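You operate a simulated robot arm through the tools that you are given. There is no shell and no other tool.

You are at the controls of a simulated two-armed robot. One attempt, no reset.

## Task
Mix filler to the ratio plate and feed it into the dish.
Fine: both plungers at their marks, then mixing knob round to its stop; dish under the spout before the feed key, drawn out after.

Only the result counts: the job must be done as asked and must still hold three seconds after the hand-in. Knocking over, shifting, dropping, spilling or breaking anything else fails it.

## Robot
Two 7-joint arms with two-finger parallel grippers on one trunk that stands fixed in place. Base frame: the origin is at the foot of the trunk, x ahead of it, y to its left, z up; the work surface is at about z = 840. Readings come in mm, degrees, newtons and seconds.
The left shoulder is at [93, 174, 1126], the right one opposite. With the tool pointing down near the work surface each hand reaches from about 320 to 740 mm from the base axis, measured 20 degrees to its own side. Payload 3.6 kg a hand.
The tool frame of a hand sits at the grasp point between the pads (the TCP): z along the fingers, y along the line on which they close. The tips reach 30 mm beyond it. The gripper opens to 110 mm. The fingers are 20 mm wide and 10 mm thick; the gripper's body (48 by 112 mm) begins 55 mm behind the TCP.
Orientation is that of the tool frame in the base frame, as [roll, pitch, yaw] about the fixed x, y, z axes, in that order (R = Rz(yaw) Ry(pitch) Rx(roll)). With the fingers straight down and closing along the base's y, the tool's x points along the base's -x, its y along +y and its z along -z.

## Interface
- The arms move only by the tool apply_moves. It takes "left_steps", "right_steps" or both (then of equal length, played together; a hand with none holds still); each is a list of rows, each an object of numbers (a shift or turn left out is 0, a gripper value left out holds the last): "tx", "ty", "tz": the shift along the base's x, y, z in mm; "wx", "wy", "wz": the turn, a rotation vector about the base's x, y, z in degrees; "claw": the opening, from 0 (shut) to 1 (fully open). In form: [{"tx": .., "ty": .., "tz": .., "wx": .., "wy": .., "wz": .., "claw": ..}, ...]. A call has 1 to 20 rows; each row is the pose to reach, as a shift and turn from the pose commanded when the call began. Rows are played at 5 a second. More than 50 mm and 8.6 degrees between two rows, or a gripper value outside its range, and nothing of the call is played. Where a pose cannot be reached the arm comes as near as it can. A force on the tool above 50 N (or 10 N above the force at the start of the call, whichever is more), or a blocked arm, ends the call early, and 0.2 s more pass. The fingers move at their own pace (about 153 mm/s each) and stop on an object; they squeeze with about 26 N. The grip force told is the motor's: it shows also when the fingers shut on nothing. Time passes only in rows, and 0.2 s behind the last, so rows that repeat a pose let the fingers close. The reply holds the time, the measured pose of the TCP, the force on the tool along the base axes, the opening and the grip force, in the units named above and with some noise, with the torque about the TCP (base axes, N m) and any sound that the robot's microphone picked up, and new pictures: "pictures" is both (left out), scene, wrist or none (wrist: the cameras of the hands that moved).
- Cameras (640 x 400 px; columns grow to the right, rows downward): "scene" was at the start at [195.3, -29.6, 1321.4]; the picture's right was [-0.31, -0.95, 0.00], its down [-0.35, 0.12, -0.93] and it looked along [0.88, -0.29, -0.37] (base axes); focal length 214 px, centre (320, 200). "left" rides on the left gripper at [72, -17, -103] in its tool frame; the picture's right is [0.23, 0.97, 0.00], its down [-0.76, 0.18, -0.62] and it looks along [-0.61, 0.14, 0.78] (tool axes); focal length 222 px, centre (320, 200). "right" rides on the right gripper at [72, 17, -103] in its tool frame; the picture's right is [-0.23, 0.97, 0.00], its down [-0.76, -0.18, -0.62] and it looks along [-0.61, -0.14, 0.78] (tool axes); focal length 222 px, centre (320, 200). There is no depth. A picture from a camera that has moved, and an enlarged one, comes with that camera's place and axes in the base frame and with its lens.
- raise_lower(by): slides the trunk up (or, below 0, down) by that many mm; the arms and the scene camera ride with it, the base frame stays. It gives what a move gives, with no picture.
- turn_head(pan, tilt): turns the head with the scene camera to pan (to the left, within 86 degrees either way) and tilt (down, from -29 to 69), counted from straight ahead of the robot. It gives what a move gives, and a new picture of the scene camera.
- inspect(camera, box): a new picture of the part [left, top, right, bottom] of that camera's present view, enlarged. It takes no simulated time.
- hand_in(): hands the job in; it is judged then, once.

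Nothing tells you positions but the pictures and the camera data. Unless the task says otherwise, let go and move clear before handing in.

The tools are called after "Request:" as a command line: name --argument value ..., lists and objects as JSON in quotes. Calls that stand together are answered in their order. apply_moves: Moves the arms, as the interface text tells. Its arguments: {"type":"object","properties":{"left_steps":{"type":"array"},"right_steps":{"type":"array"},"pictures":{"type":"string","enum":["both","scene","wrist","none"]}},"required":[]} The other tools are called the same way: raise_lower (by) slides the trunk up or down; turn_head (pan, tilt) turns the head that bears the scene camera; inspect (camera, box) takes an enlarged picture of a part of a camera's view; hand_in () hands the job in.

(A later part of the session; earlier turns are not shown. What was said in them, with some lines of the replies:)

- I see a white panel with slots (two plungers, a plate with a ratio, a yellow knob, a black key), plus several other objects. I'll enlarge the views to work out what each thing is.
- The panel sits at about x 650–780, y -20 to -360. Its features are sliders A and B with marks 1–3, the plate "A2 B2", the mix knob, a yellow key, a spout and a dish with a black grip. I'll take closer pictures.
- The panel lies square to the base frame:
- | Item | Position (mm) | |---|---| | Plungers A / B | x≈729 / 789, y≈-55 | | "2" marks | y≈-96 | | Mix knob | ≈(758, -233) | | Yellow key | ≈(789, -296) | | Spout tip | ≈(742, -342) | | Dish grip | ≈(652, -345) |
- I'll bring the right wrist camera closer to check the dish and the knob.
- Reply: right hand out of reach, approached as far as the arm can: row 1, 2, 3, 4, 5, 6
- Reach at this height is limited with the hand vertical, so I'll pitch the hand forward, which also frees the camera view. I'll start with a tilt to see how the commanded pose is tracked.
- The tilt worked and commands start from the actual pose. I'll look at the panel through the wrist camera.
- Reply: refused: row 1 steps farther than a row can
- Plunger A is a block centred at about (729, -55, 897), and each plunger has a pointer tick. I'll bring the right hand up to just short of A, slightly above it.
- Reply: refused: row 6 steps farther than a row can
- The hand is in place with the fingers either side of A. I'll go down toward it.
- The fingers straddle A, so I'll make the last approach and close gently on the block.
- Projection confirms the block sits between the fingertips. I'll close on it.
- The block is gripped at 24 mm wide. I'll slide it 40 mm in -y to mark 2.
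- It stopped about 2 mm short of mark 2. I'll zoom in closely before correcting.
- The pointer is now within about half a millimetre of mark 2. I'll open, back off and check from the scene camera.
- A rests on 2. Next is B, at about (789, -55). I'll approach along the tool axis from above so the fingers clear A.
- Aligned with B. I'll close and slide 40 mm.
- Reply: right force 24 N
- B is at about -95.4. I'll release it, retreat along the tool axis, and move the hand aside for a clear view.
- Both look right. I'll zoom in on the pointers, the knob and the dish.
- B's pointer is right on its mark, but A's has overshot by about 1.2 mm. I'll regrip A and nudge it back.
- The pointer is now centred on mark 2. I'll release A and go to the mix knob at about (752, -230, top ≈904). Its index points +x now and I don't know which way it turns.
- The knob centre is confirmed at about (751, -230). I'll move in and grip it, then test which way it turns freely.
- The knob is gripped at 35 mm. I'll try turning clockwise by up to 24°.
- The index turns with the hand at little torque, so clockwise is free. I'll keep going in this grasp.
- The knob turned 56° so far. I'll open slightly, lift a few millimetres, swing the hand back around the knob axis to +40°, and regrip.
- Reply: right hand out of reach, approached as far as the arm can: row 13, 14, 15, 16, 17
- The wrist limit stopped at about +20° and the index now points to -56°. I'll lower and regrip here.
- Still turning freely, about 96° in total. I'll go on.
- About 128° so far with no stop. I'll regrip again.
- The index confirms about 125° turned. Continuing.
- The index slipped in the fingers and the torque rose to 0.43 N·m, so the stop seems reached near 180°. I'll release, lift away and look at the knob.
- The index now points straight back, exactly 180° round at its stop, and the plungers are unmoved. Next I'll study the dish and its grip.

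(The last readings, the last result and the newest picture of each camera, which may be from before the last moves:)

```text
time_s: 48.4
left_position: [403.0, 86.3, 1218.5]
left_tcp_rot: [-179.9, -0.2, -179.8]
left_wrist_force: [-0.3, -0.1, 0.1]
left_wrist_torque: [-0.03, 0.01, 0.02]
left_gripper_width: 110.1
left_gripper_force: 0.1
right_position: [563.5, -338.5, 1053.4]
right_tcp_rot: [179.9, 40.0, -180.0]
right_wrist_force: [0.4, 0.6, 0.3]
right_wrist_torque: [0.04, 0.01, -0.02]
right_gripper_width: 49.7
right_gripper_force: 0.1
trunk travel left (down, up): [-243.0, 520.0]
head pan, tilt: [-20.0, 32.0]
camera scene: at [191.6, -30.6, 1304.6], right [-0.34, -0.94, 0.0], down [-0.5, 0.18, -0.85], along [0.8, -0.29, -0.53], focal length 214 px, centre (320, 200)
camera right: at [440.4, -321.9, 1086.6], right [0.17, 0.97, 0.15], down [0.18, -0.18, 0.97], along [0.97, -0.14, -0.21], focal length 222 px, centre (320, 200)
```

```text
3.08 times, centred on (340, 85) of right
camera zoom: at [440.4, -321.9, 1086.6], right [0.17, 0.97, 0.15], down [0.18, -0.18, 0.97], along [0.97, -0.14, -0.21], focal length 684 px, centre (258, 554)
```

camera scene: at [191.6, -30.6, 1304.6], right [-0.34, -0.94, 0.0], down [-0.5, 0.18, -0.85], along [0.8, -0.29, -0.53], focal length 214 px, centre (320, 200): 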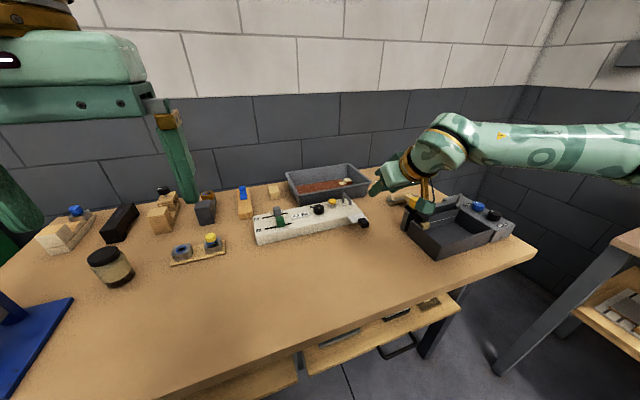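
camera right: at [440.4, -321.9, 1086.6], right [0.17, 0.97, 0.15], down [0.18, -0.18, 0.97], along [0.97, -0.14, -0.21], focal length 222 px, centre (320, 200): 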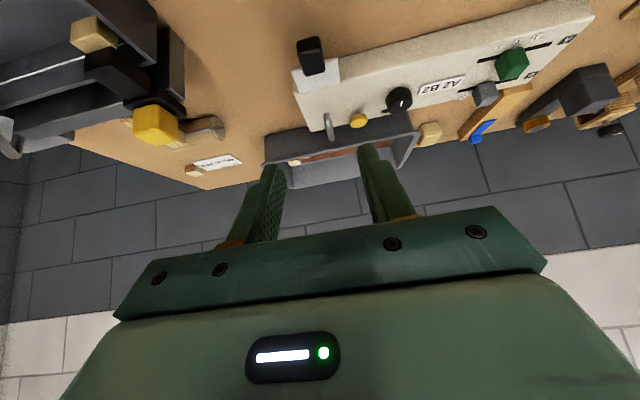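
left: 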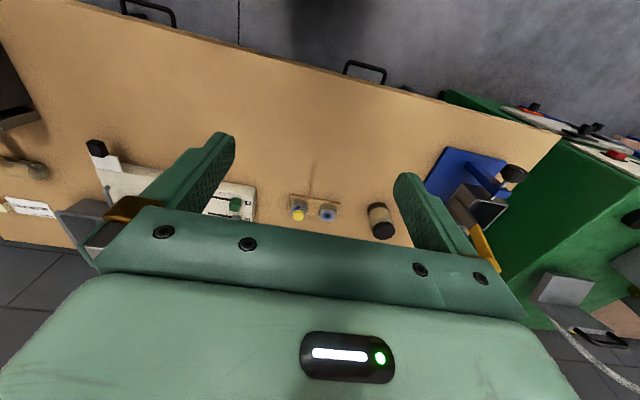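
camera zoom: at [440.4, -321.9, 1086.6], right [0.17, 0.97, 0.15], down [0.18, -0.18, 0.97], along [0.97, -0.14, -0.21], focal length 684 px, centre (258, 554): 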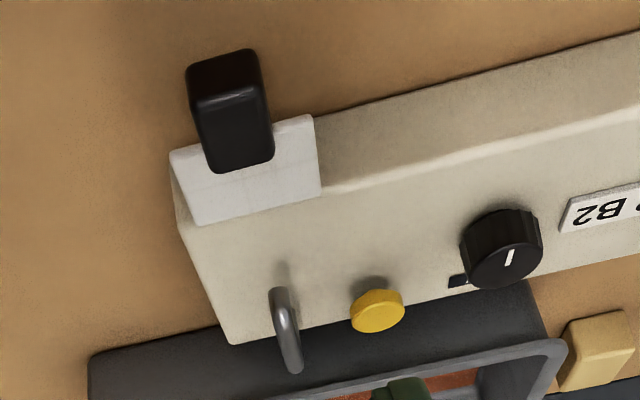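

The dish plate rides on the panel top at x≈661–703, y≈-342. Its black grip is in front at x≈627–662, top z≈894. The cross on the plate must go about 56 mm inwards to sit below the spout tip at x≈738. I'll approach the grip.

Request:
apply_moves --right_steps '[{"tx": 12, "ty": -1.5, "tz": -40, "claw": 0.5}, {"tx": 24, "ty": -3.5, "tz": -80}, {"tx": 40, "ty": -3.5, "tz": -105}, {"tx": 50, "ty": -3.5, "tz": -122}, {"tx": 50, "ty": -3.5, "tz": -122}]'

Request:
inspect --camera "right" --box '[200, 60, 440, 210]'

Request:
inspect --camera "scene" --box '[318, 186, 398, 236]'

```text
time_s: 49.6
left_position: [403.3, 86.6, 1219.2]
left_tcp_rot: [-179.9, -0.1, -179.8]
left_wrist_force: [-0.6, -0.5, 0.0]
left_wrist_torque: [0.01, 0.04, 0.0]
left_gripper_width: 110.2
left_gripper_force: 0.0
right_position: [614.3, -343.6, 932.6]
right_tcp_rot: [179.9, 40.0, 179.8]
right_wrist_force: [-0.4, -0.5, 0.0]
right_wrist_torque: [0.04, 0.01, 0.0]
right_gripper_width: 54.9
right_gripper_force: 0.1
trunk travel left (down, up): [-243.0, 520.0]
head pan, tilt: [-20.0, 32.0]
camera scene: at [191.2, -31.0, 1304.7], right [-0.34, -0.94, 0.0], down [-0.5, 0.18, -0.85], along [0.8, -0.29, -0.53], focal length 214 px, centre (320, 200)
camera right: at [490.4, -326.5, 965.5], right [0.18, 0.97, 0.15], down [0.18, -0.18, 0.97], along [0.97, -0.14, -0.21], focal length 222 px, centre (320, 200)
```

scene: 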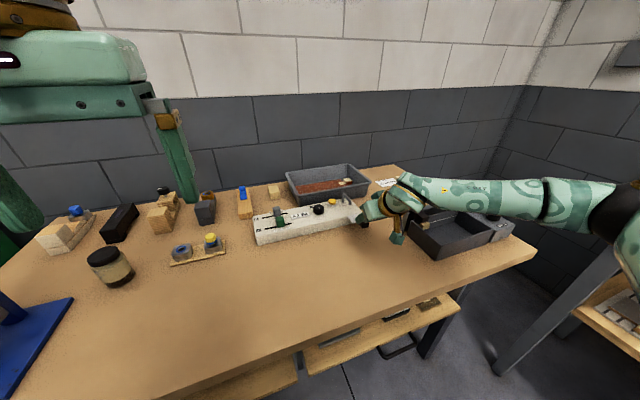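
right: 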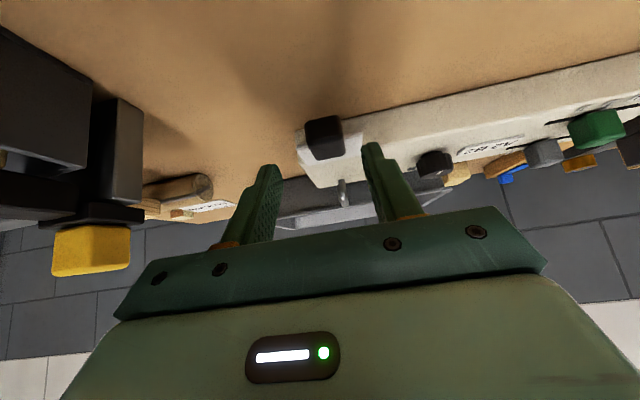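

```text
2.67 times, centred on (320, 135) of right
camera zoom: at [490.4, -326.5, 965.5], right [0.18, 0.97, 0.15], down [0.18, -0.18, 0.97], along [0.97, -0.14, -0.21], focal length 592 px, centre (320, 373)
```

zoom: 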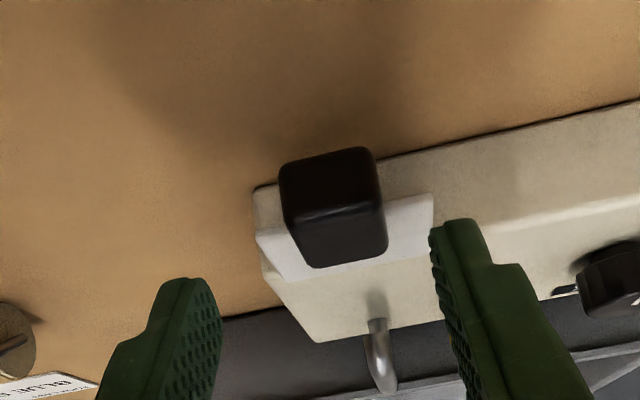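

```text
8.00 times, centred on (358, 211) of scene
camera zoom: at [191.2, -31.0, 1304.7], right [-0.34, -0.94, 0.0], down [-0.5, 0.18, -0.85], along [0.8, -0.29, -0.53], focal length 1716 px, centre (16, 112)
```

zoom: 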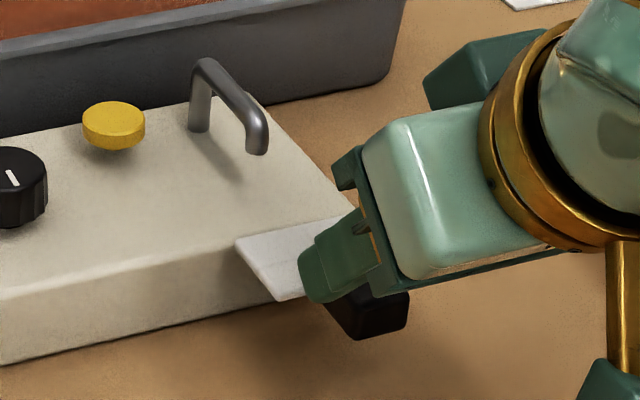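

Triangulating two wrist views puts the grip at x 623–656, y≈-337.5, z 884–898. I'll move in and close on it.

Request:
apply_moves --right_steps '[{"tx": 4, "ty": 6, "tz": -4}, {"tx": 10, "ty": 6, "tz": -12}, {"tx": 16, "ty": 6, "tz": -19.5}, {"tx": 16, "ty": 6, "tz": -19.5}, {"tx": 16, "ty": 6, "tz": -19.5, "claw": 0.25}, {"tx": 16, "ty": 6, "tz": -19.5, "claw": 0.0}, {"tx": 16, "ty": 6, "tz": -19.5, "claw": 0.0}]' --pictures "none"

Request:
inspect --camera "right" --box '[200, 60, 440, 210]'

Request:
inspect --camera "scene" --box '[318, 186, 398, 236]'

```text
time_s: 51.2
left_position: [403.3, 87.4, 1217.9]
left_tcp_rot: [179.9, -0.1, -179.8]
left_wrist_force: [-0.1, 0.2, 0.6]
left_wrist_torque: [0.0, -0.02, -0.04]
left_gripper_width: 109.8
left_gripper_force: 0.0
right_position: [629.8, -337.6, 912.0]
right_tcp_rot: [180.0, 40.0, 179.9]
right_wrist_force: [0.5, -2.7, 0.4]
right_wrist_torque: [-0.17, 0.03, 0.01]
right_gripper_width: 24.9
right_gripper_force: 45.1
trunk travel left (down, up): [-243.0, 520.0]
head pan, tilt: [-20.0, 32.0]
```

```text
2.67 times, centred on (320, 135) of right
camera zoom: at [507.2, -320.1, 945.2], right [0.18, 0.97, 0.15], down [0.18, -0.18, 0.97], along [0.97, -0.14, -0.21], focal length 592 px, centre (320, 373)
```

zoom: 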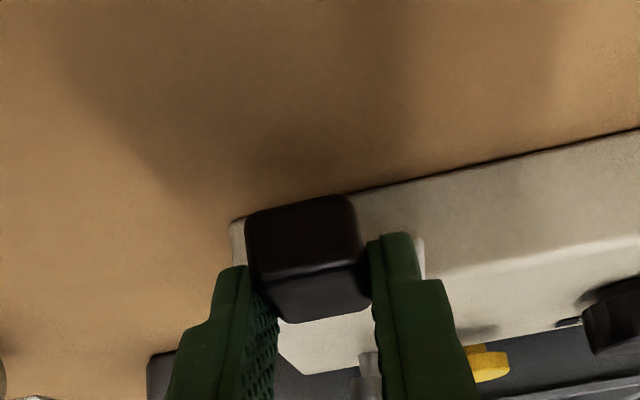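

```text
8.00 times, centred on (358, 211) of scene
camera zoom: at [191.4, -31.5, 1304.7], right [-0.34, -0.94, 0.0], down [-0.5, 0.18, -0.85], along [0.8, -0.29, -0.53], focal length 1716 px, centre (16, 112)
```

zoom: 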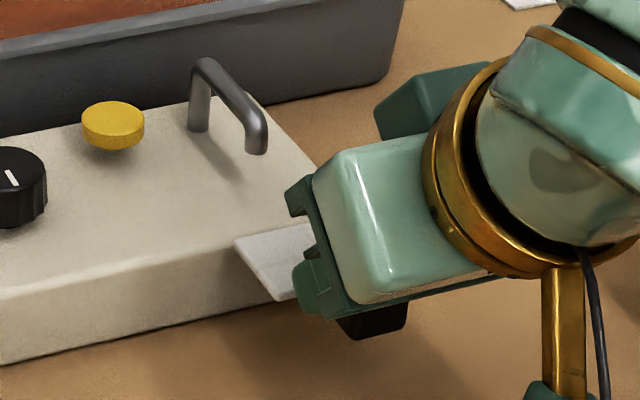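

Gripped at 25 mm. I'll push the dish inward and watch the force.

Request:
apply_moves --right_steps '[{"tx": 8}, {"tx": 16}, {"tx": 24}, {"tx": 32}, {"tx": 40}, {"tx": 40}]' --pictures "none"

Request:
inspect --camera "right" --box '[200, 60, 440, 210]'

Request:
inspect --camera "scene" --box '[318, 186, 398, 236]'

```text
time_s: 52.6
left_position: [402.2, 85.6, 1219.5]
left_tcp_rot: [180.0, 0.1, -179.7]
left_wrist_force: [-0.2, -0.3, 0.0]
left_wrist_torque: [0.01, 0.03, -0.04]
left_gripper_width: 110.1
left_gripper_force: 0.0
right_position: [668.8, -336.6, 910.8]
right_tcp_rot: [179.8, 40.0, 179.9]
right_wrist_force: [0.7, -4.0, 5.2]
right_wrist_torque: [0.0, 1.29, 0.1]
right_gripper_width: 25.0
right_gripper_force: 44.9
trunk travel left (down, up): [-243.0, 520.0]
head pan, tilt: [-20.0, 32.0]
```

```text
2.67 times, centred on (320, 135) of right
camera zoom: at [546.4, -320.1, 945.2], right [0.18, 0.97, 0.15], down [0.18, -0.18, 0.97], along [0.97, -0.14, -0.21], focal length 592 px, centre (320, 373)
```

zoom: 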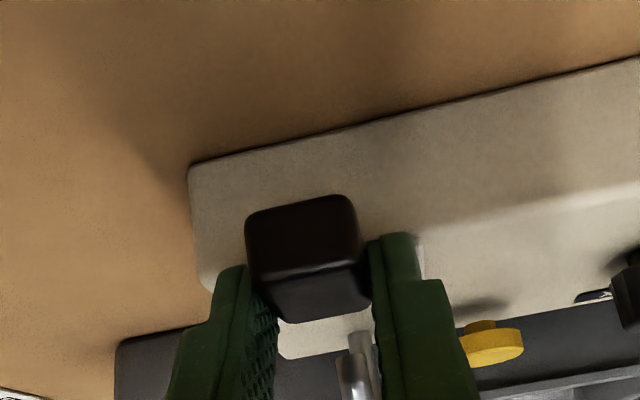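

```text
8.00 times, centred on (358, 211) of scene
camera zoom: at [191.1, -31.3, 1304.8], right [-0.34, -0.94, 0.0], down [-0.5, 0.18, -0.85], along [0.8, -0.29, -0.53], focal length 1716 px, centre (16, 112)
```

zoom: 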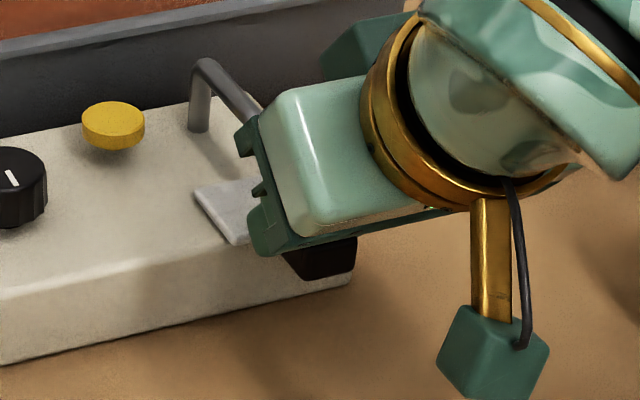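

Request:
apply_moves --right_steps '[{"tx": 4}, {"tx": 8}, {"tx": 12}, {"tx": 16}, {"tx": 16}]' --pictures "none"

Request:
inspect --camera "right" --box '[200, 60, 440, 210]'

Request:
inspect --camera "scene" --box '[318, 186, 398, 236]'

```text
time_s: 53.8
left_position: [398.6, 85.8, 1220.4]
left_tcp_rot: [-179.9, 0.2, -179.9]
left_wrist_force: [-0.3, -1.6, 0.5]
left_wrist_torque: [-0.03, -0.02, -0.03]
left_gripper_width: 109.7
left_gripper_force: 0.1
right_position: [681.1, -337.8, 912.5]
right_tcp_rot: [180.0, 39.8, 180.0]
right_wrist_force: [-36.4, -2.5, 2.1]
right_wrist_torque: [-0.19, 0.6, 0.3]
right_gripper_width: 24.4
right_gripper_force: 45.7
trunk travel left (down, up): [-243.0, 520.0]
head pan, tilt: [-20.0, 32.0]
```

```text
2.67 times, centred on (320, 135) of right
camera zoom: at [558.7, -320.1, 945.5], right [0.18, 0.97, 0.15], down [0.19, -0.18, 0.97], along [0.97, -0.14, -0.21], focal length 592 px, centre (320, 373)
```

zoom: 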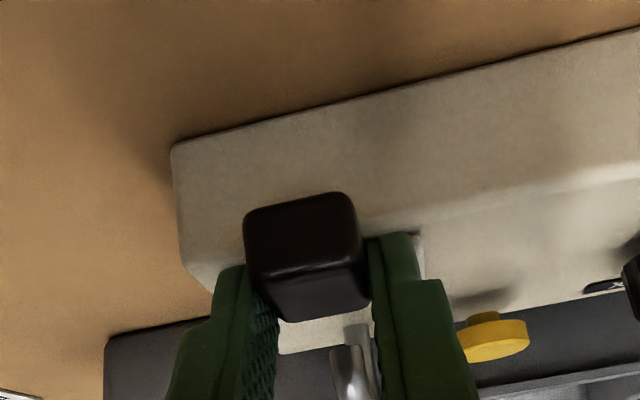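

```text
8.00 times, centred on (358, 211) of scene
camera zoom: at [186.0, -31.7, 1305.4], right [-0.34, -0.94, 0.0], down [-0.49, 0.18, -0.85], along [0.8, -0.29, -0.53], focal length 1716 px, centre (16, 112)
```

zoom: 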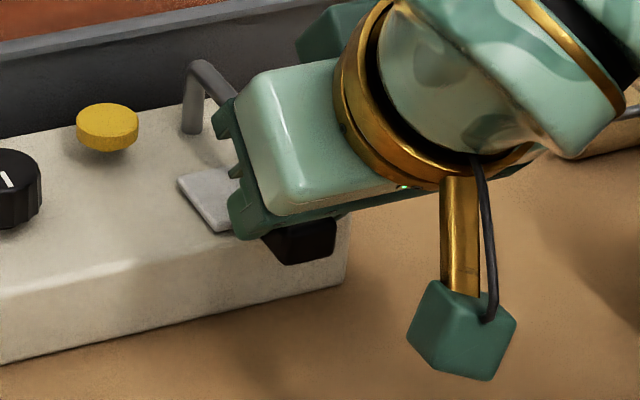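

The dish hit its inner stop (36 N) after about 51 mm. I'll relax the push, release, back off and check that the plate is under the spout.

Request:
apply_moves --right_steps '[{"tx": -2}, {"tx": -4}, {"tx": -4}]' --pictures "none"

```text
time_s: 54.6
left_position: [402.3, 85.9, 1219.4]
left_tcp_rot: [-180.0, 0.0, -179.8]
left_wrist_force: [-0.2, -0.3, -0.4]
left_wrist_torque: [-0.02, 0.0, 0.02]
left_gripper_width: 109.9
left_gripper_force: 0.0
right_position: [682.1, -338.4, 910.8]
right_tcp_rot: [-180.0, 40.1, 180.0]
right_wrist_force: [-14.5, -0.3, -6.5]
right_wrist_torque: [-0.08, 0.75, -0.19]
right_gripper_width: 24.6
right_gripper_force: 45.0
trunk travel left (down, up): [-243.0, 520.0]
head pan, tilt: [-20.0, 32.0]
```

Request:
apply_moves --right_steps '[{"tx": -1, "claw": 0.27}, {"tx": -1, "claw": 0.45}, {"tx": -1}, {"tx": -16, "tz": 20}, {"tx": -35, "tz": 45}, {"tx": -55, "tz": 75}, {"tx": -75, "tz": 105}, {"tx": -75, "tz": 105}]'

Request:
inspect --camera "right" --box '[200, 30, 440, 180]'

Request:
inspect --camera "scene" --box '[318, 186, 398, 236]'

```text
time_s: 56.4
left_position: [402.3, 86.4, 1218.9]
left_tcp_rot: [-180.0, -0.1, -179.8]
left_wrist_force: [1.1, 0.3, -1.3]
left_wrist_torque: [-0.03, 0.03, 0.01]
left_gripper_width: 110.1
left_gripper_force: 0.0
right_position: [604.9, -338.3, 1015.9]
right_tcp_rot: [-179.9, 40.0, 179.9]
right_wrist_force: [-0.1, 0.8, -0.2]
right_wrist_torque: [0.01, -0.01, 0.0]
right_gripper_width: 49.6
right_gripper_force: 0.0
trunk travel left (down, up): [-243.0, 520.0]
head pan, tilt: [-20.0, 32.0]
camera scene: at [191.9, -31.1, 1304.5], right [-0.34, -0.94, 0.0], down [-0.5, 0.18, -0.85], along [0.8, -0.29, -0.53], focal length 214 px, centre (320, 200)
camera right: at [482.5, -320.4, 1049.8], right [0.18, 0.97, 0.15], down [0.18, -0.18, 0.97], along [0.97, -0.14, -0.21], focal length 222 px, centre (320, 200)
```

scene: 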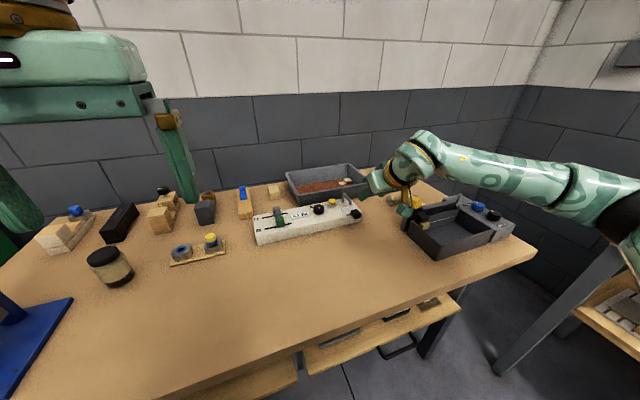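
right: 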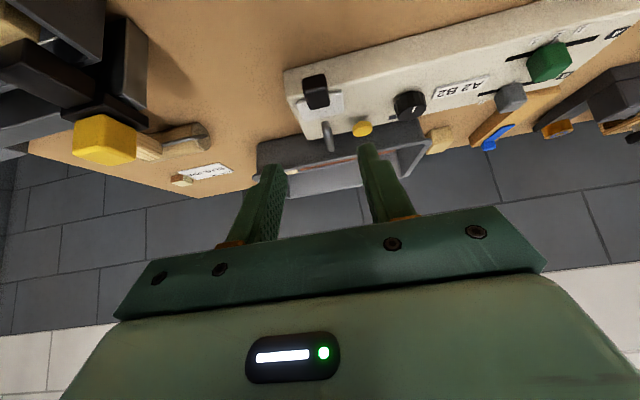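

```text
2.67 times, centred on (320, 105) of right
camera zoom: at [482.5, -320.4, 1049.8], right [0.18, 0.97, 0.15], down [0.18, -0.18, 0.97], along [0.97, -0.14, -0.21], focal length 592 px, centre (320, 453)
```

zoom: 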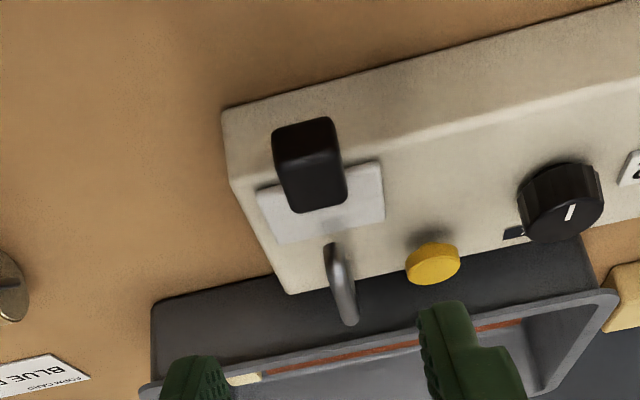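

```text
8.00 times, centred on (358, 211) of scene
camera zoom: at [191.9, -31.1, 1304.5], right [-0.34, -0.94, 0.0], down [-0.5, 0.18, -0.85], along [0.8, -0.29, -0.53], focal length 1716 px, centre (16, 112)
```

zoom: 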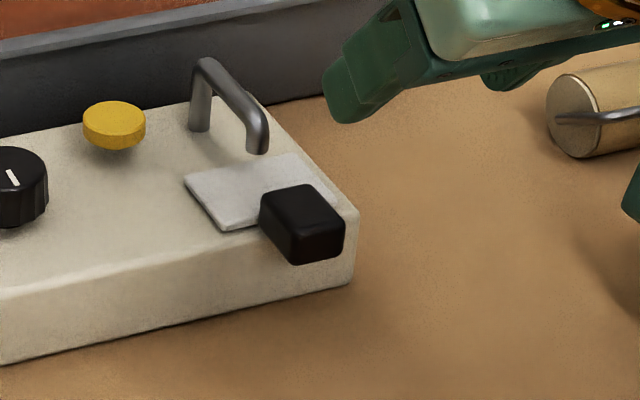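

The plate sits squarely under the spout tip. Triangulating from the wrist views puts the yellow key's top at about (768, -288.5, 903). I'll shut the fingers and hover above it.

Request:
apply_moves --right_steps '[{"tx": 35, "ty": 20, "tz": -5, "claw": 0.0}, {"tx": 70, "ty": 40, "tz": -10}, {"tx": 105, "ty": 49.8, "tz": -20}, {"tx": 135, "ty": 49.8, "tz": -40}, {"tx": 152.5, "ty": 49.8, "tz": -66}, {"tx": 152.5, "ty": 49.8, "tz": -66}]'

Request:
inspect --camera "right" --box '[200, 60, 440, 210]'

Request:
inspect --camera "scene" --box '[302, 176, 382, 226]'

```text
time_s: 57.8
left_position: [402.8, 85.9, 1217.9]
left_tcp_rot: [-180.0, 0.0, -179.8]
left_wrist_force: [0.0, -0.5, -0.7]
left_wrist_torque: [-0.01, 0.01, 0.02]
left_gripper_width: 110.0
left_gripper_force: 0.0
right_position: [758.4, -288.5, 950.6]
right_tcp_rot: [-179.9, 40.0, 179.9]
right_wrist_force: [-0.4, 0.1, 0.5]
right_wrist_torque: [-0.02, -0.01, 0.03]
right_gripper_width: 0.1
right_gripper_force: 25.6
trunk travel left (down, up): [-243.0, 520.0]
head pan, tilt: [-20.0, 32.0]
camera scene: at [191.0, -31.1, 1304.8], right [-0.34, -0.94, 0.0], down [-0.5, 0.18, -0.85], along [0.8, -0.29, -0.53], focal length 214 px, centre (320, 200)
camera right: at [636.0, -271.3, 983.8], right [0.17, 0.97, 0.15], down [0.18, -0.18, 0.97], along [0.97, -0.14, -0.21], focal length 222 px, centre (320, 200)
```

scene: 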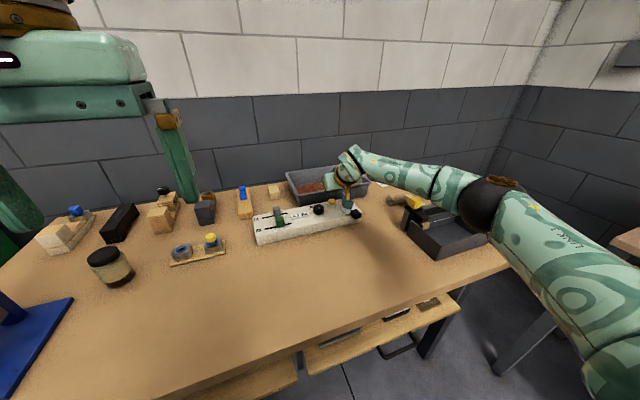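
right: 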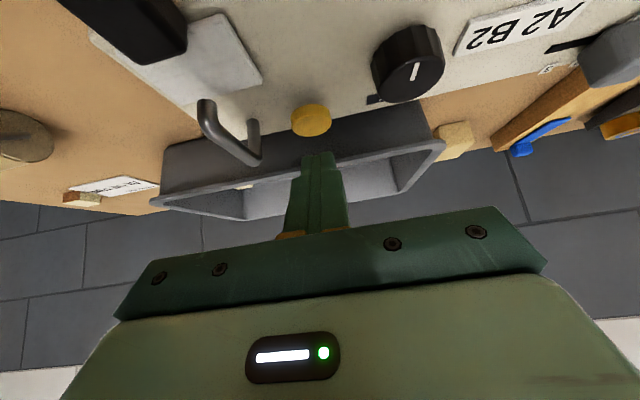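

```text
2.67 times, centred on (320, 135) of right
camera zoom: at [636.0, -271.3, 983.8], right [0.17, 0.97, 0.15], down [0.18, -0.18, 0.97], along [0.97, -0.14, -0.21], focal length 592 px, centre (320, 373)
```

zoom: 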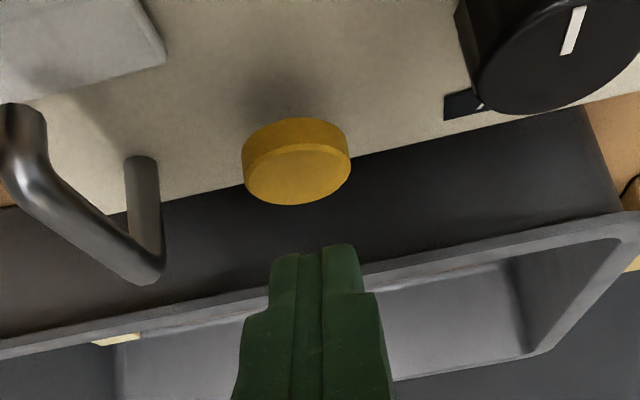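

```text
8.00 times, centred on (342, 201) of scene
camera zoom: at [191.0, -31.1, 1304.8], right [-0.34, -0.94, 0.0], down [-0.5, 0.18, -0.85], along [0.8, -0.29, -0.53], focal length 1716 px, centre (144, 192)
```

zoom: 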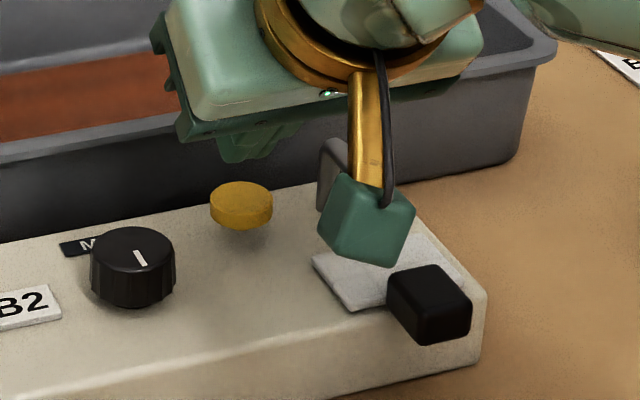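

The fingertips are above the key. I'll press down in small steps, watching the force.

Request:
apply_moves --right_steps '[{"tx": 2, "tz": -8}, {"tx": 2, "tz": -15}, {"tx": 2, "tz": -18}, {"tx": 2, "tz": -21}, {"tx": 2, "tz": -21}]' --pictures "none"

Request:
inspect --camera "right" --box '[200, 60, 440, 210]'

Request:
inspect --camera "scene" --box '[302, 176, 382, 226]'

```text
time_s: 59.0
left_position: [402.2, 86.5, 1218.1]
left_tcp_rot: [-179.9, -0.1, -179.8]
left_wrist_force: [0.7, 0.2, 0.0]
left_wrist_torque: [-0.01, 0.03, 0.0]
left_gripper_width: 109.8
left_gripper_force: 0.1
right_position: [761.8, -286.6, 929.6]
right_tcp_rot: [179.9, 39.9, 180.0]
right_wrist_force: [-0.2, 0.2, 1.5]
right_wrist_torque: [-0.01, 0.03, 0.01]
right_gripper_width: 0.1
right_gripper_force: 26.3
trunk travel left (down, up): [-243.0, 520.0]
head pan, tilt: [-20.0, 32.0]
```

```text
2.67 times, centred on (320, 135) of right
camera zoom: at [638.8, -270.3, 962.8], right [0.17, 0.97, 0.15], down [0.18, -0.18, 0.97], along [0.97, -0.14, -0.21], focal length 592 px, centre (320, 373)
```

zoom: 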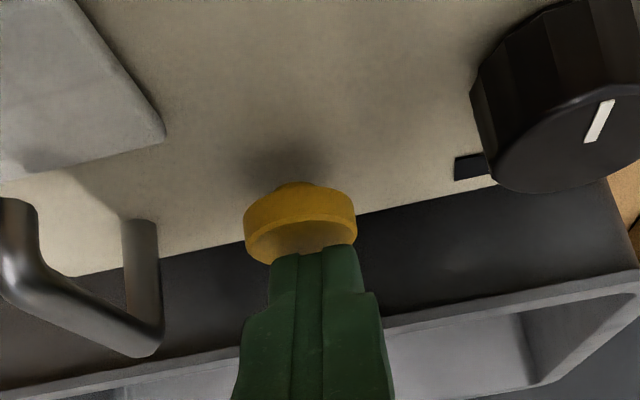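

```text
8.00 times, centred on (342, 201) of scene
camera zoom: at [191.4, -31.0, 1304.7], right [-0.34, -0.94, 0.0], down [-0.5, 0.18, -0.85], along [0.8, -0.29, -0.53], focal length 1716 px, centre (144, 192)
```

zoom: 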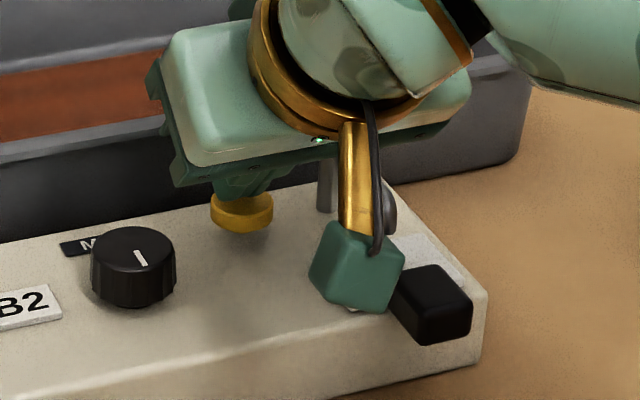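

Just touching. Pressing further.

Request:
apply_moves --right_steps '[{"tz": -2}, {"tz": -4}, {"tz": -6}, {"tz": -8}, {"tz": -8}]' --pictures "none"

Request:
inspect --camera "right" --box '[200, 60, 440, 210]'

Request:
inspect --camera "scene" --box '[302, 176, 382, 226]'

```text
time_s: 60.2
left_position: [403.2, 87.3, 1217.8]
left_tcp_rot: [-179.9, 0.1, -179.7]
left_wrist_force: [-1.2, -0.3, -0.2]
left_wrist_torque: [0.03, 0.02, 0.0]
left_gripper_width: 109.9
left_gripper_force: 0.0
right_position: [761.8, -286.5, 922.6]
right_tcp_rot: [179.9, 40.0, 179.9]
right_wrist_force: [-0.8, -1.3, 5.8]
right_wrist_torque: [-0.01, -0.06, 0.02]
right_gripper_width: 0.1
right_gripper_force: 25.8
trunk travel left (down, up): [-243.0, 520.0]
head pan, tilt: [-20.0, 32.0]
heard: click
```

```text
2.67 times, centred on (320, 135) of right
camera zoom: at [638.4, -270.2, 955.5], right [0.17, 0.97, 0.15], down [0.18, -0.18, 0.97], along [0.97, -0.14, -0.21], focal length 592 px, centre (320, 373)
```

zoom: 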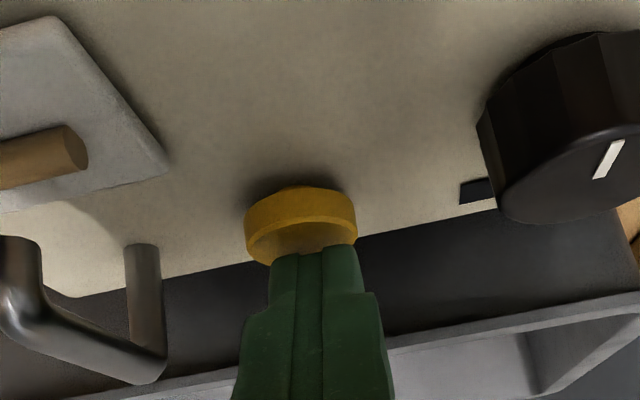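

```text
8.00 times, centred on (342, 201) of scene
camera zoom: at [190.6, -30.9, 1304.8], right [-0.34, -0.94, 0.0], down [-0.5, 0.18, -0.85], along [0.8, -0.29, -0.53], focal length 1716 px, centre (144, 192)
```

zoom: 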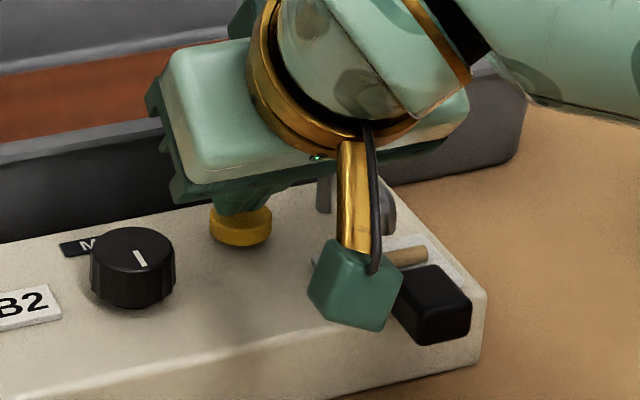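

There was a click and a strip of filler now lies on the dish. I'll lift off the key and go back to the dish grip from above.

Request:
apply_moves --right_steps '[{"tz": 15}, {"tx": -10, "tz": 45}, {"tx": -40, "tz": 70}, {"tx": -80, "ty": -15, "tz": 80}, {"tx": -115, "ty": -40, "tz": 70, "claw": 0.45}, {"tx": -125, "ty": -51, "tz": 50}, {"tx": -125, "ty": -51, "tz": 50}]'

Request:
inspect --camera "right" --box '[200, 60, 440, 210]'

Request:
inspect --camera "scene" --box '[302, 176, 382, 226]'

```text
time_s: 61.8
left_position: [403.2, 86.8, 1219.0]
left_tcp_rot: [-180.0, 0.0, -179.8]
left_wrist_force: [-0.2, 0.5, -0.3]
left_wrist_torque: [-0.05, -0.01, -0.01]
left_gripper_width: 109.9
left_gripper_force: 0.0
right_position: [636.9, -339.2, 972.0]
right_tcp_rot: [179.9, 39.9, 179.9]
right_wrist_force: [-0.4, 0.7, -0.3]
right_wrist_torque: [0.0, 0.01, 0.01]
right_gripper_width: 49.2
right_gripper_force: 0.1
trunk travel left (down, up): [-243.0, 520.0]
head pan, tilt: [-20.0, 32.0]
camera scene: at [191.1, -31.0, 1304.7], right [-0.34, -0.94, 0.0], down [-0.5, 0.18, -0.85], along [0.8, -0.29, -0.53], focal length 214 px, centre (320, 200)
camera right: at [513.8, -321.6, 1005.6], right [0.17, 0.97, 0.15], down [0.18, -0.18, 0.97], along [0.97, -0.14, -0.21], focal length 222 px, centre (320, 200)
```

scene: 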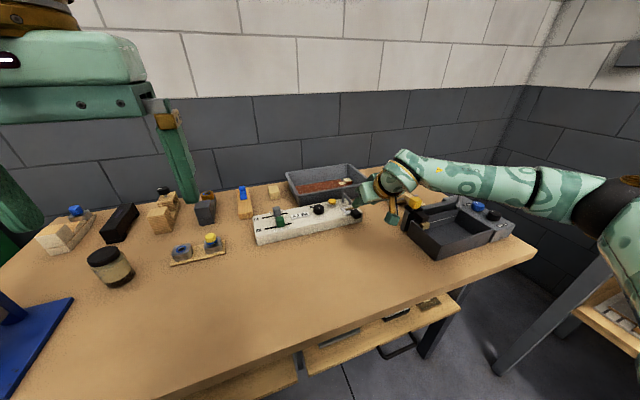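
right: 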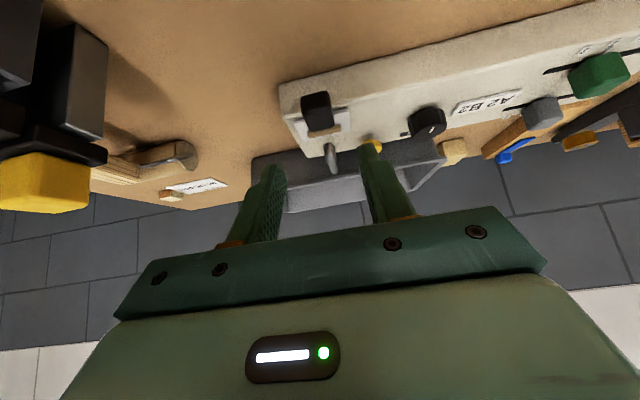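

```text
2.67 times, centred on (320, 135) of right
camera zoom: at [513.8, -321.6, 1005.6], right [0.17, 0.97, 0.15], down [0.18, -0.18, 0.97], along [0.97, -0.14, -0.21], focal length 592 px, centre (320, 373)
```

zoom: 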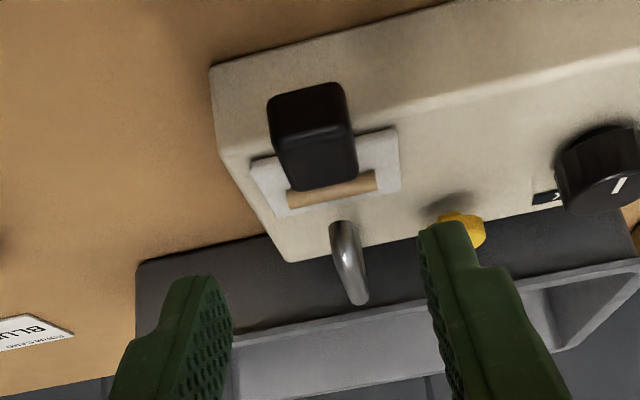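

```text
8.00 times, centred on (342, 201) of scene
camera zoom: at [191.1, -31.0, 1304.7], right [-0.34, -0.94, 0.0], down [-0.5, 0.18, -0.85], along [0.8, -0.29, -0.53], focal length 1716 px, centre (144, 192)
```

zoom: 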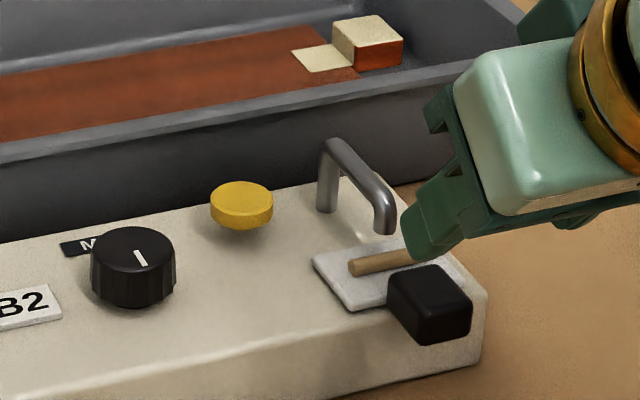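

The filler lies across the dish at about x=733. I'll close on the grip again.

Request:
apply_moves --right_steps '[{"tx": 14, "ty": 1.2, "tz": -20}, {"tx": 28, "ty": 1.2, "tz": -40}, {"tx": 42, "ty": 1.2, "tz": -59.5}, {"tx": 42, "ty": 1.2, "tz": -59.5}, {"tx": 42, "ty": 1.2, "tz": -59.5, "claw": 0.27}, {"tx": 42, "ty": 1.2, "tz": -59.5, "claw": 0.15}, {"tx": 42, "ty": 1.2, "tz": -59.5, "claw": 0.0}, {"tx": 42, "ty": 1.2, "tz": -59.5, "claw": 0.0}]' --pictures "none"

Request:
inspect --camera "right" --box '[200, 60, 440, 210]'

Request:
inspect --camera "scene" --box '[302, 176, 382, 226]'

```text
time_s: 63.6
left_position: [402.1, 87.1, 1219.4]
left_tcp_rot: [180.0, 0.0, -179.9]
left_wrist_force: [-0.5, 0.4, 0.8]
left_wrist_torque: [0.01, 0.02, -0.01]
left_gripper_width: 110.1
left_gripper_force: 0.0
right_position: [678.2, -338.6, 913.7]
right_tcp_rot: [179.9, 40.0, 179.9]
right_wrist_force: [-0.6, -3.9, 0.3]
right_wrist_torque: [-0.24, 0.18, 0.04]
right_gripper_width: 24.8
right_gripper_force: 45.2
trunk travel left (down, up): [-243.0, 520.0]
head pan, tilt: [-20.0, 32.0]
```

```text
2.67 times, centred on (320, 135) of right
camera zoom: at [555.7, -320.1, 945.6], right [0.18, 0.97, 0.15], down [0.18, -0.18, 0.97], along [0.97, -0.14, -0.21], focal length 592 px, centre (320, 373)
```

zoom: 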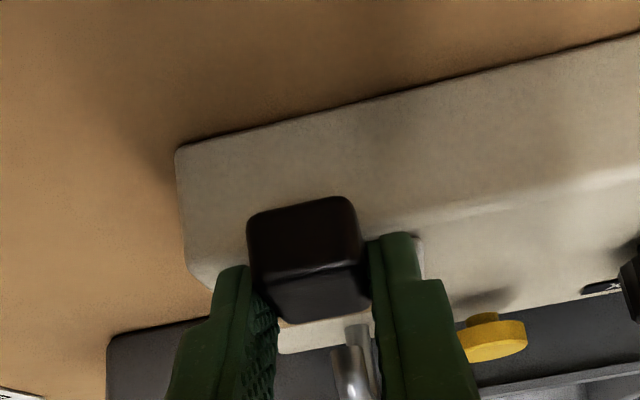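

```text
8.00 times, centred on (342, 201) of scene
camera zoom: at [191.3, -31.7, 1304.7], right [-0.34, -0.94, 0.0], down [-0.5, 0.18, -0.85], along [0.8, -0.29, -0.53], focal length 1716 px, centre (144, 192)
```

zoom: 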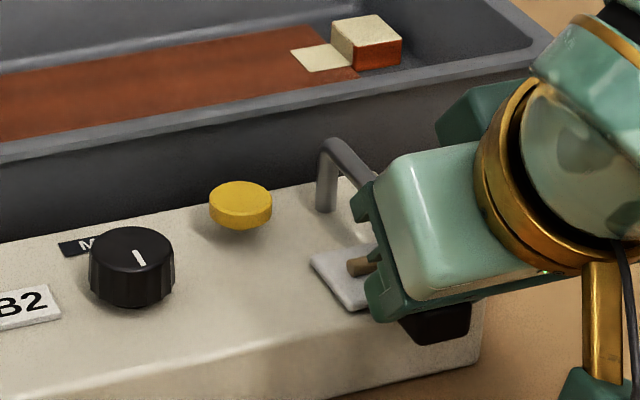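

Gripped at 25 mm. I'll draw the dish out slowly and smoothly.

Request:
apply_moves --right_steps '[{"tx": -1}, {"tx": -3}, {"tx": -6}, {"tx": -9}, {"tx": -12}, {"tx": -15}, {"tx": -18}, {"tx": -21}, {"tx": -24}, {"tx": -27}, {"tx": -30}, {"tx": -33}, {"tx": -36}, {"tx": -39}, {"tx": -42}, {"tx": -45}, {"tx": -47}, {"tx": -48}, {"tx": -48}]' --pictures "none"

Request:
inspect --camera "right" --box '[200, 60, 440, 210]'

Request:
inspect --camera "scene" --box '[302, 176, 382, 226]'

```text
time_s: 67.6
left_position: [402.5, 87.0, 1220.3]
left_tcp_rot: [-179.9, 0.0, -179.8]
left_wrist_force: [-0.5, 0.2, 0.0]
left_wrist_torque: [0.0, 0.0, 0.05]
left_gripper_width: 110.1
left_gripper_force: 0.0
right_position: [630.7, -337.3, 913.3]
right_tcp_rot: [-180.0, 40.0, 180.0]
right_wrist_force: [-0.5, -1.8, 6.9]
right_wrist_torque: [0.12, 1.11, -0.01]
right_gripper_width: 24.7
right_gripper_force: 44.3
trunk travel left (down, up): [-243.0, 520.0]
head pan, tilt: [-20.0, 32.0]
```

```text
2.67 times, centred on (320, 135) of right
camera zoom: at [507.2, -320.3, 945.4], right [0.17, 0.97, 0.15], down [0.18, -0.18, 0.97], along [0.97, -0.14, -0.21], focal length 592 px, centre (320, 373)
```

zoom: 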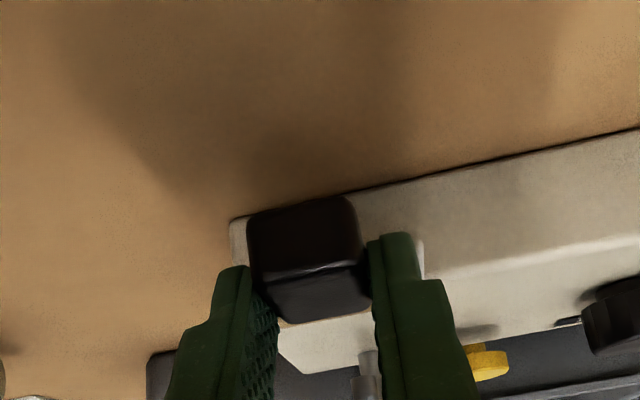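

```text
8.00 times, centred on (342, 201) of scene
camera zoom: at [190.9, -30.9, 1304.8], right [-0.34, -0.94, 0.0], down [-0.5, 0.18, -0.85], along [0.8, -0.29, -0.53], focal length 1716 px, centre (144, 192)
```

zoom: 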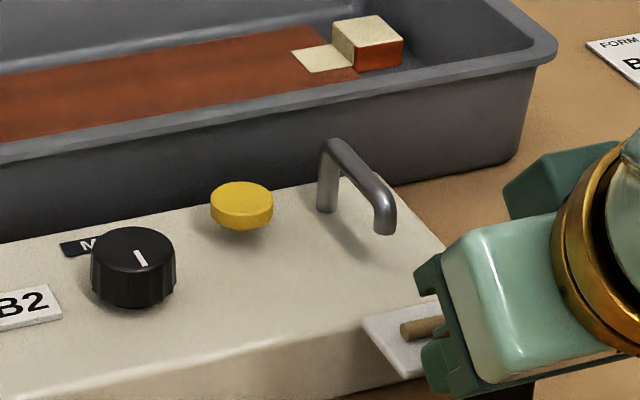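

The dish is nearly back to where it began, with the filler still on it. I'll draw it the last few millimetres toward its outer stop.

Request:
apply_moves --right_steps '[{"tx": -1}, {"tx": -2}, {"tx": -3}, {"tx": -4}, {"tx": -4}]' --pictures "none"

Request:
inspect --camera "right" --box '[200, 60, 440, 210]'

```text
time_s: 68.8
left_position: [404.9, 87.8, 1218.4]
left_tcp_rot: [-179.9, -0.1, -179.8]
left_wrist_force: [-0.5, -0.6, -0.2]
left_wrist_torque: [-0.02, -0.02, -0.02]
left_gripper_width: 110.0
left_gripper_force: 0.2
right_position: [629.5, -337.2, 912.3]
right_tcp_rot: [-179.9, 40.1, -180.0]
right_wrist_force: [17.0, -0.7, 7.2]
right_wrist_torque: [-0.09, 0.31, -0.07]
right_gripper_width: 24.9
right_gripper_force: 45.0
trunk travel left (down, up): [-243.0, 520.0]
head pan, tilt: [-20.0, 32.0]
```

```text
2.67 times, centred on (320, 135) of right
camera zoom: at [505.5, -320.2, 945.3], right [0.17, 0.97, 0.15], down [0.18, -0.18, 0.97], along [0.97, -0.14, -0.21], focal length 592 px, centre (320, 373)
```

zoom: 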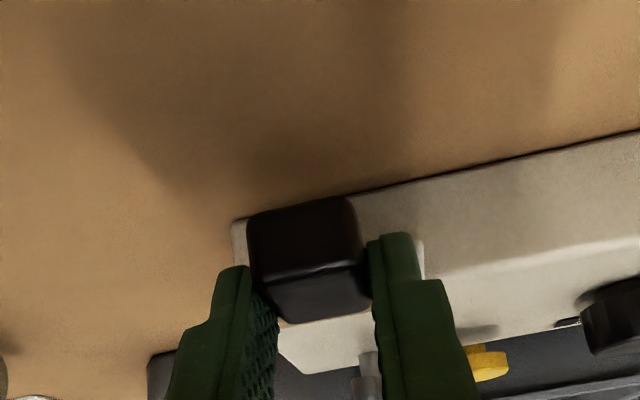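

The outer stop is reached (17 N). I'll relax, release, and take the hand clear.

Request:
apply_moves --right_steps '[{"tx": 1.5}, {"tx": 2}, {"tx": 2, "claw": 0.27}, {"tx": 2, "claw": 0.45}, {"tx": 2}, {"tx": -12, "tz": 17}, {"tx": -30, "tz": 40}, {"tx": -55, "tz": 72}, {"tx": -85, "tz": 105}, {"tx": -115, "tz": 130}, {"tx": -145, "ty": 5, "tz": 145}, {"tx": -145, "ty": 5, "tz": 145}]'

Request:
inspect --camera "scene" --box '[240, 180, 384, 270]'

Request:
inspect --camera "scene" --box '[318, 190, 382, 230]'

Request:
inspect --camera "scene" --box '[260, 200, 308, 230]'

```text
time_s: 71.4
left_position: [403.8, 87.2, 1218.3]
left_tcp_rot: [180.0, -0.2, -179.8]
left_wrist_force: [0.4, 0.0, -0.3]
left_wrist_torque: [0.02, 0.0, -0.01]
left_gripper_width: 109.9
left_gripper_force: 0.1
right_position: [480.8, -333.8, 1055.9]
right_tcp_rot: [-179.9, 39.8, 179.8]
right_wrist_force: [1.1, -0.2, -0.6]
right_wrist_torque: [-0.02, -0.01, 0.02]
right_gripper_width: 49.4
right_gripper_force: 0.1
trunk travel left (down, up): [-243.0, 520.0]
head pan, tilt: [-20.0, 32.0]
camera scene: at [191.7, -31.2, 1304.6], right [-0.34, -0.94, 0.0], down [-0.5, 0.18, -0.85], along [0.8, -0.29, -0.53], focal length 214 px, centre (320, 200)
camera right: at [357.9, -315.8, 1089.2], right [0.18, 0.97, 0.15], down [0.18, -0.18, 0.97], along [0.97, -0.14, -0.21], focal length 222 px, centre (320, 200)
```

scene: 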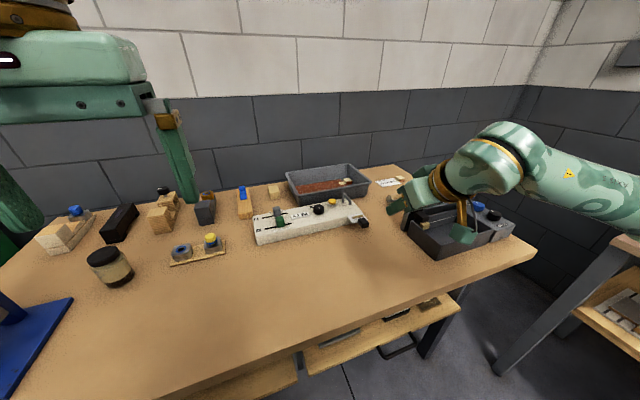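
right: 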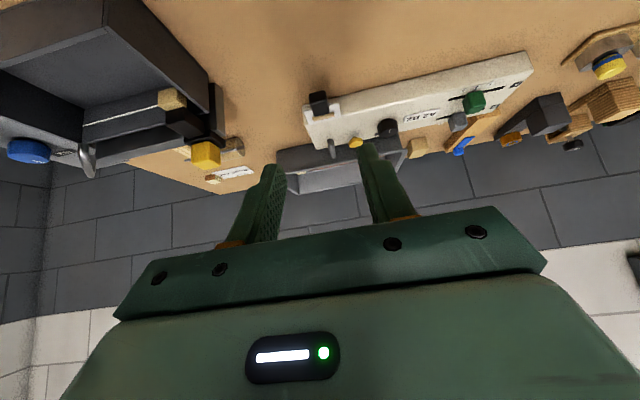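

```text
4.44 times, centred on (312, 225) of scene
camera zoom: at [191.7, -31.2, 1304.6], right [-0.34, -0.94, 0.0], down [-0.5, 0.18, -0.85], along [0.8, -0.29, -0.53], focal length 953 px, centre (356, 89)
```

zoom: 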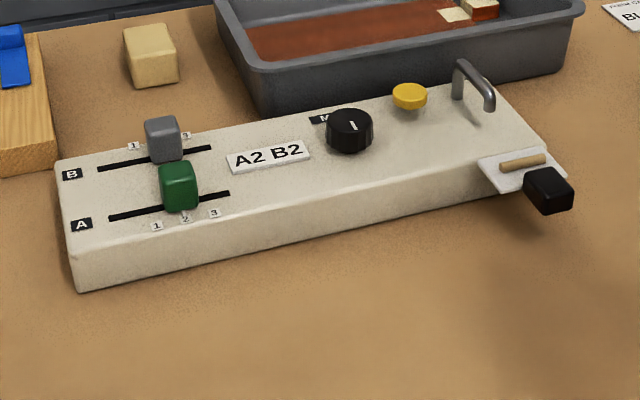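

```text
10.00 times, centred on (350, 210) of scene
camera zoom: at [191.7, -31.2, 1304.6], right [-0.34, -0.94, 0.0], down [-0.5, 0.18, -0.85], along [0.8, -0.29, -0.53], focal length 2145 px, centre (20, 100)
```

zoom: 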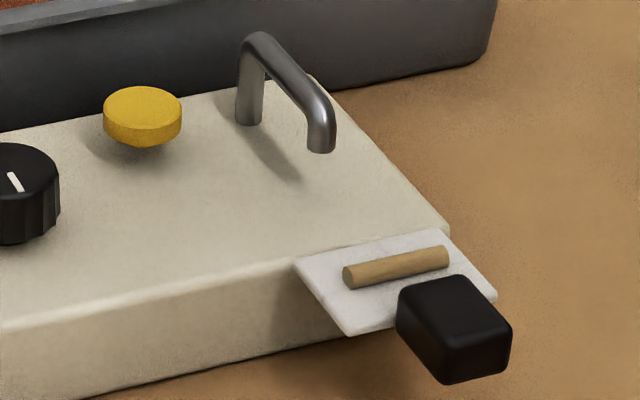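

```text
13.33 times, centred on (284, 215) of scene
camera zoom: at [191.7, -31.2, 1304.6], right [-0.34, -0.94, 0.0], down [-0.5, 0.18, -0.85], along [0.8, -0.29, -0.53], focal length 2860 px, centre (800, 0)
```

zoom: 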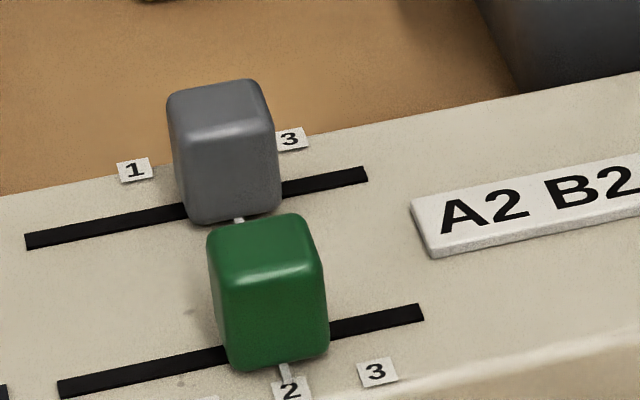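

The plungers read A2 and B2, and the mixing knob is at its stop. The key was pressed with the dish under the spout, and the dish is drawn out with the filler resting on it. Both hands are clear, so I'm handing in.

Request:
hand_in

```text
The job is handed in.
```

I mixed the filler to the plate (A2 B2) and fed it into the dish. The job is handed in, but I haven't seen the judge's result.

- **Plungers:** both sit at mark 2. A first overshot by about 1 mm, so I nudged it back before turning the knob.
- **Mixing knob:** I turned it clockwise half a turn. There it resisted and slipped in the fingers, so I took that as its stop.
- **Feed:** I pushed the dish in under the spout until it stopped, then pressed the yellow key once. It clicked and a stick of filler dropped onto the dish.
- **Dish:** I drew it back out to its outer stop with the filler still on it.

I let go and moved the right hand clear before handing in. The last pictures showed nothing else knocked or shifted.
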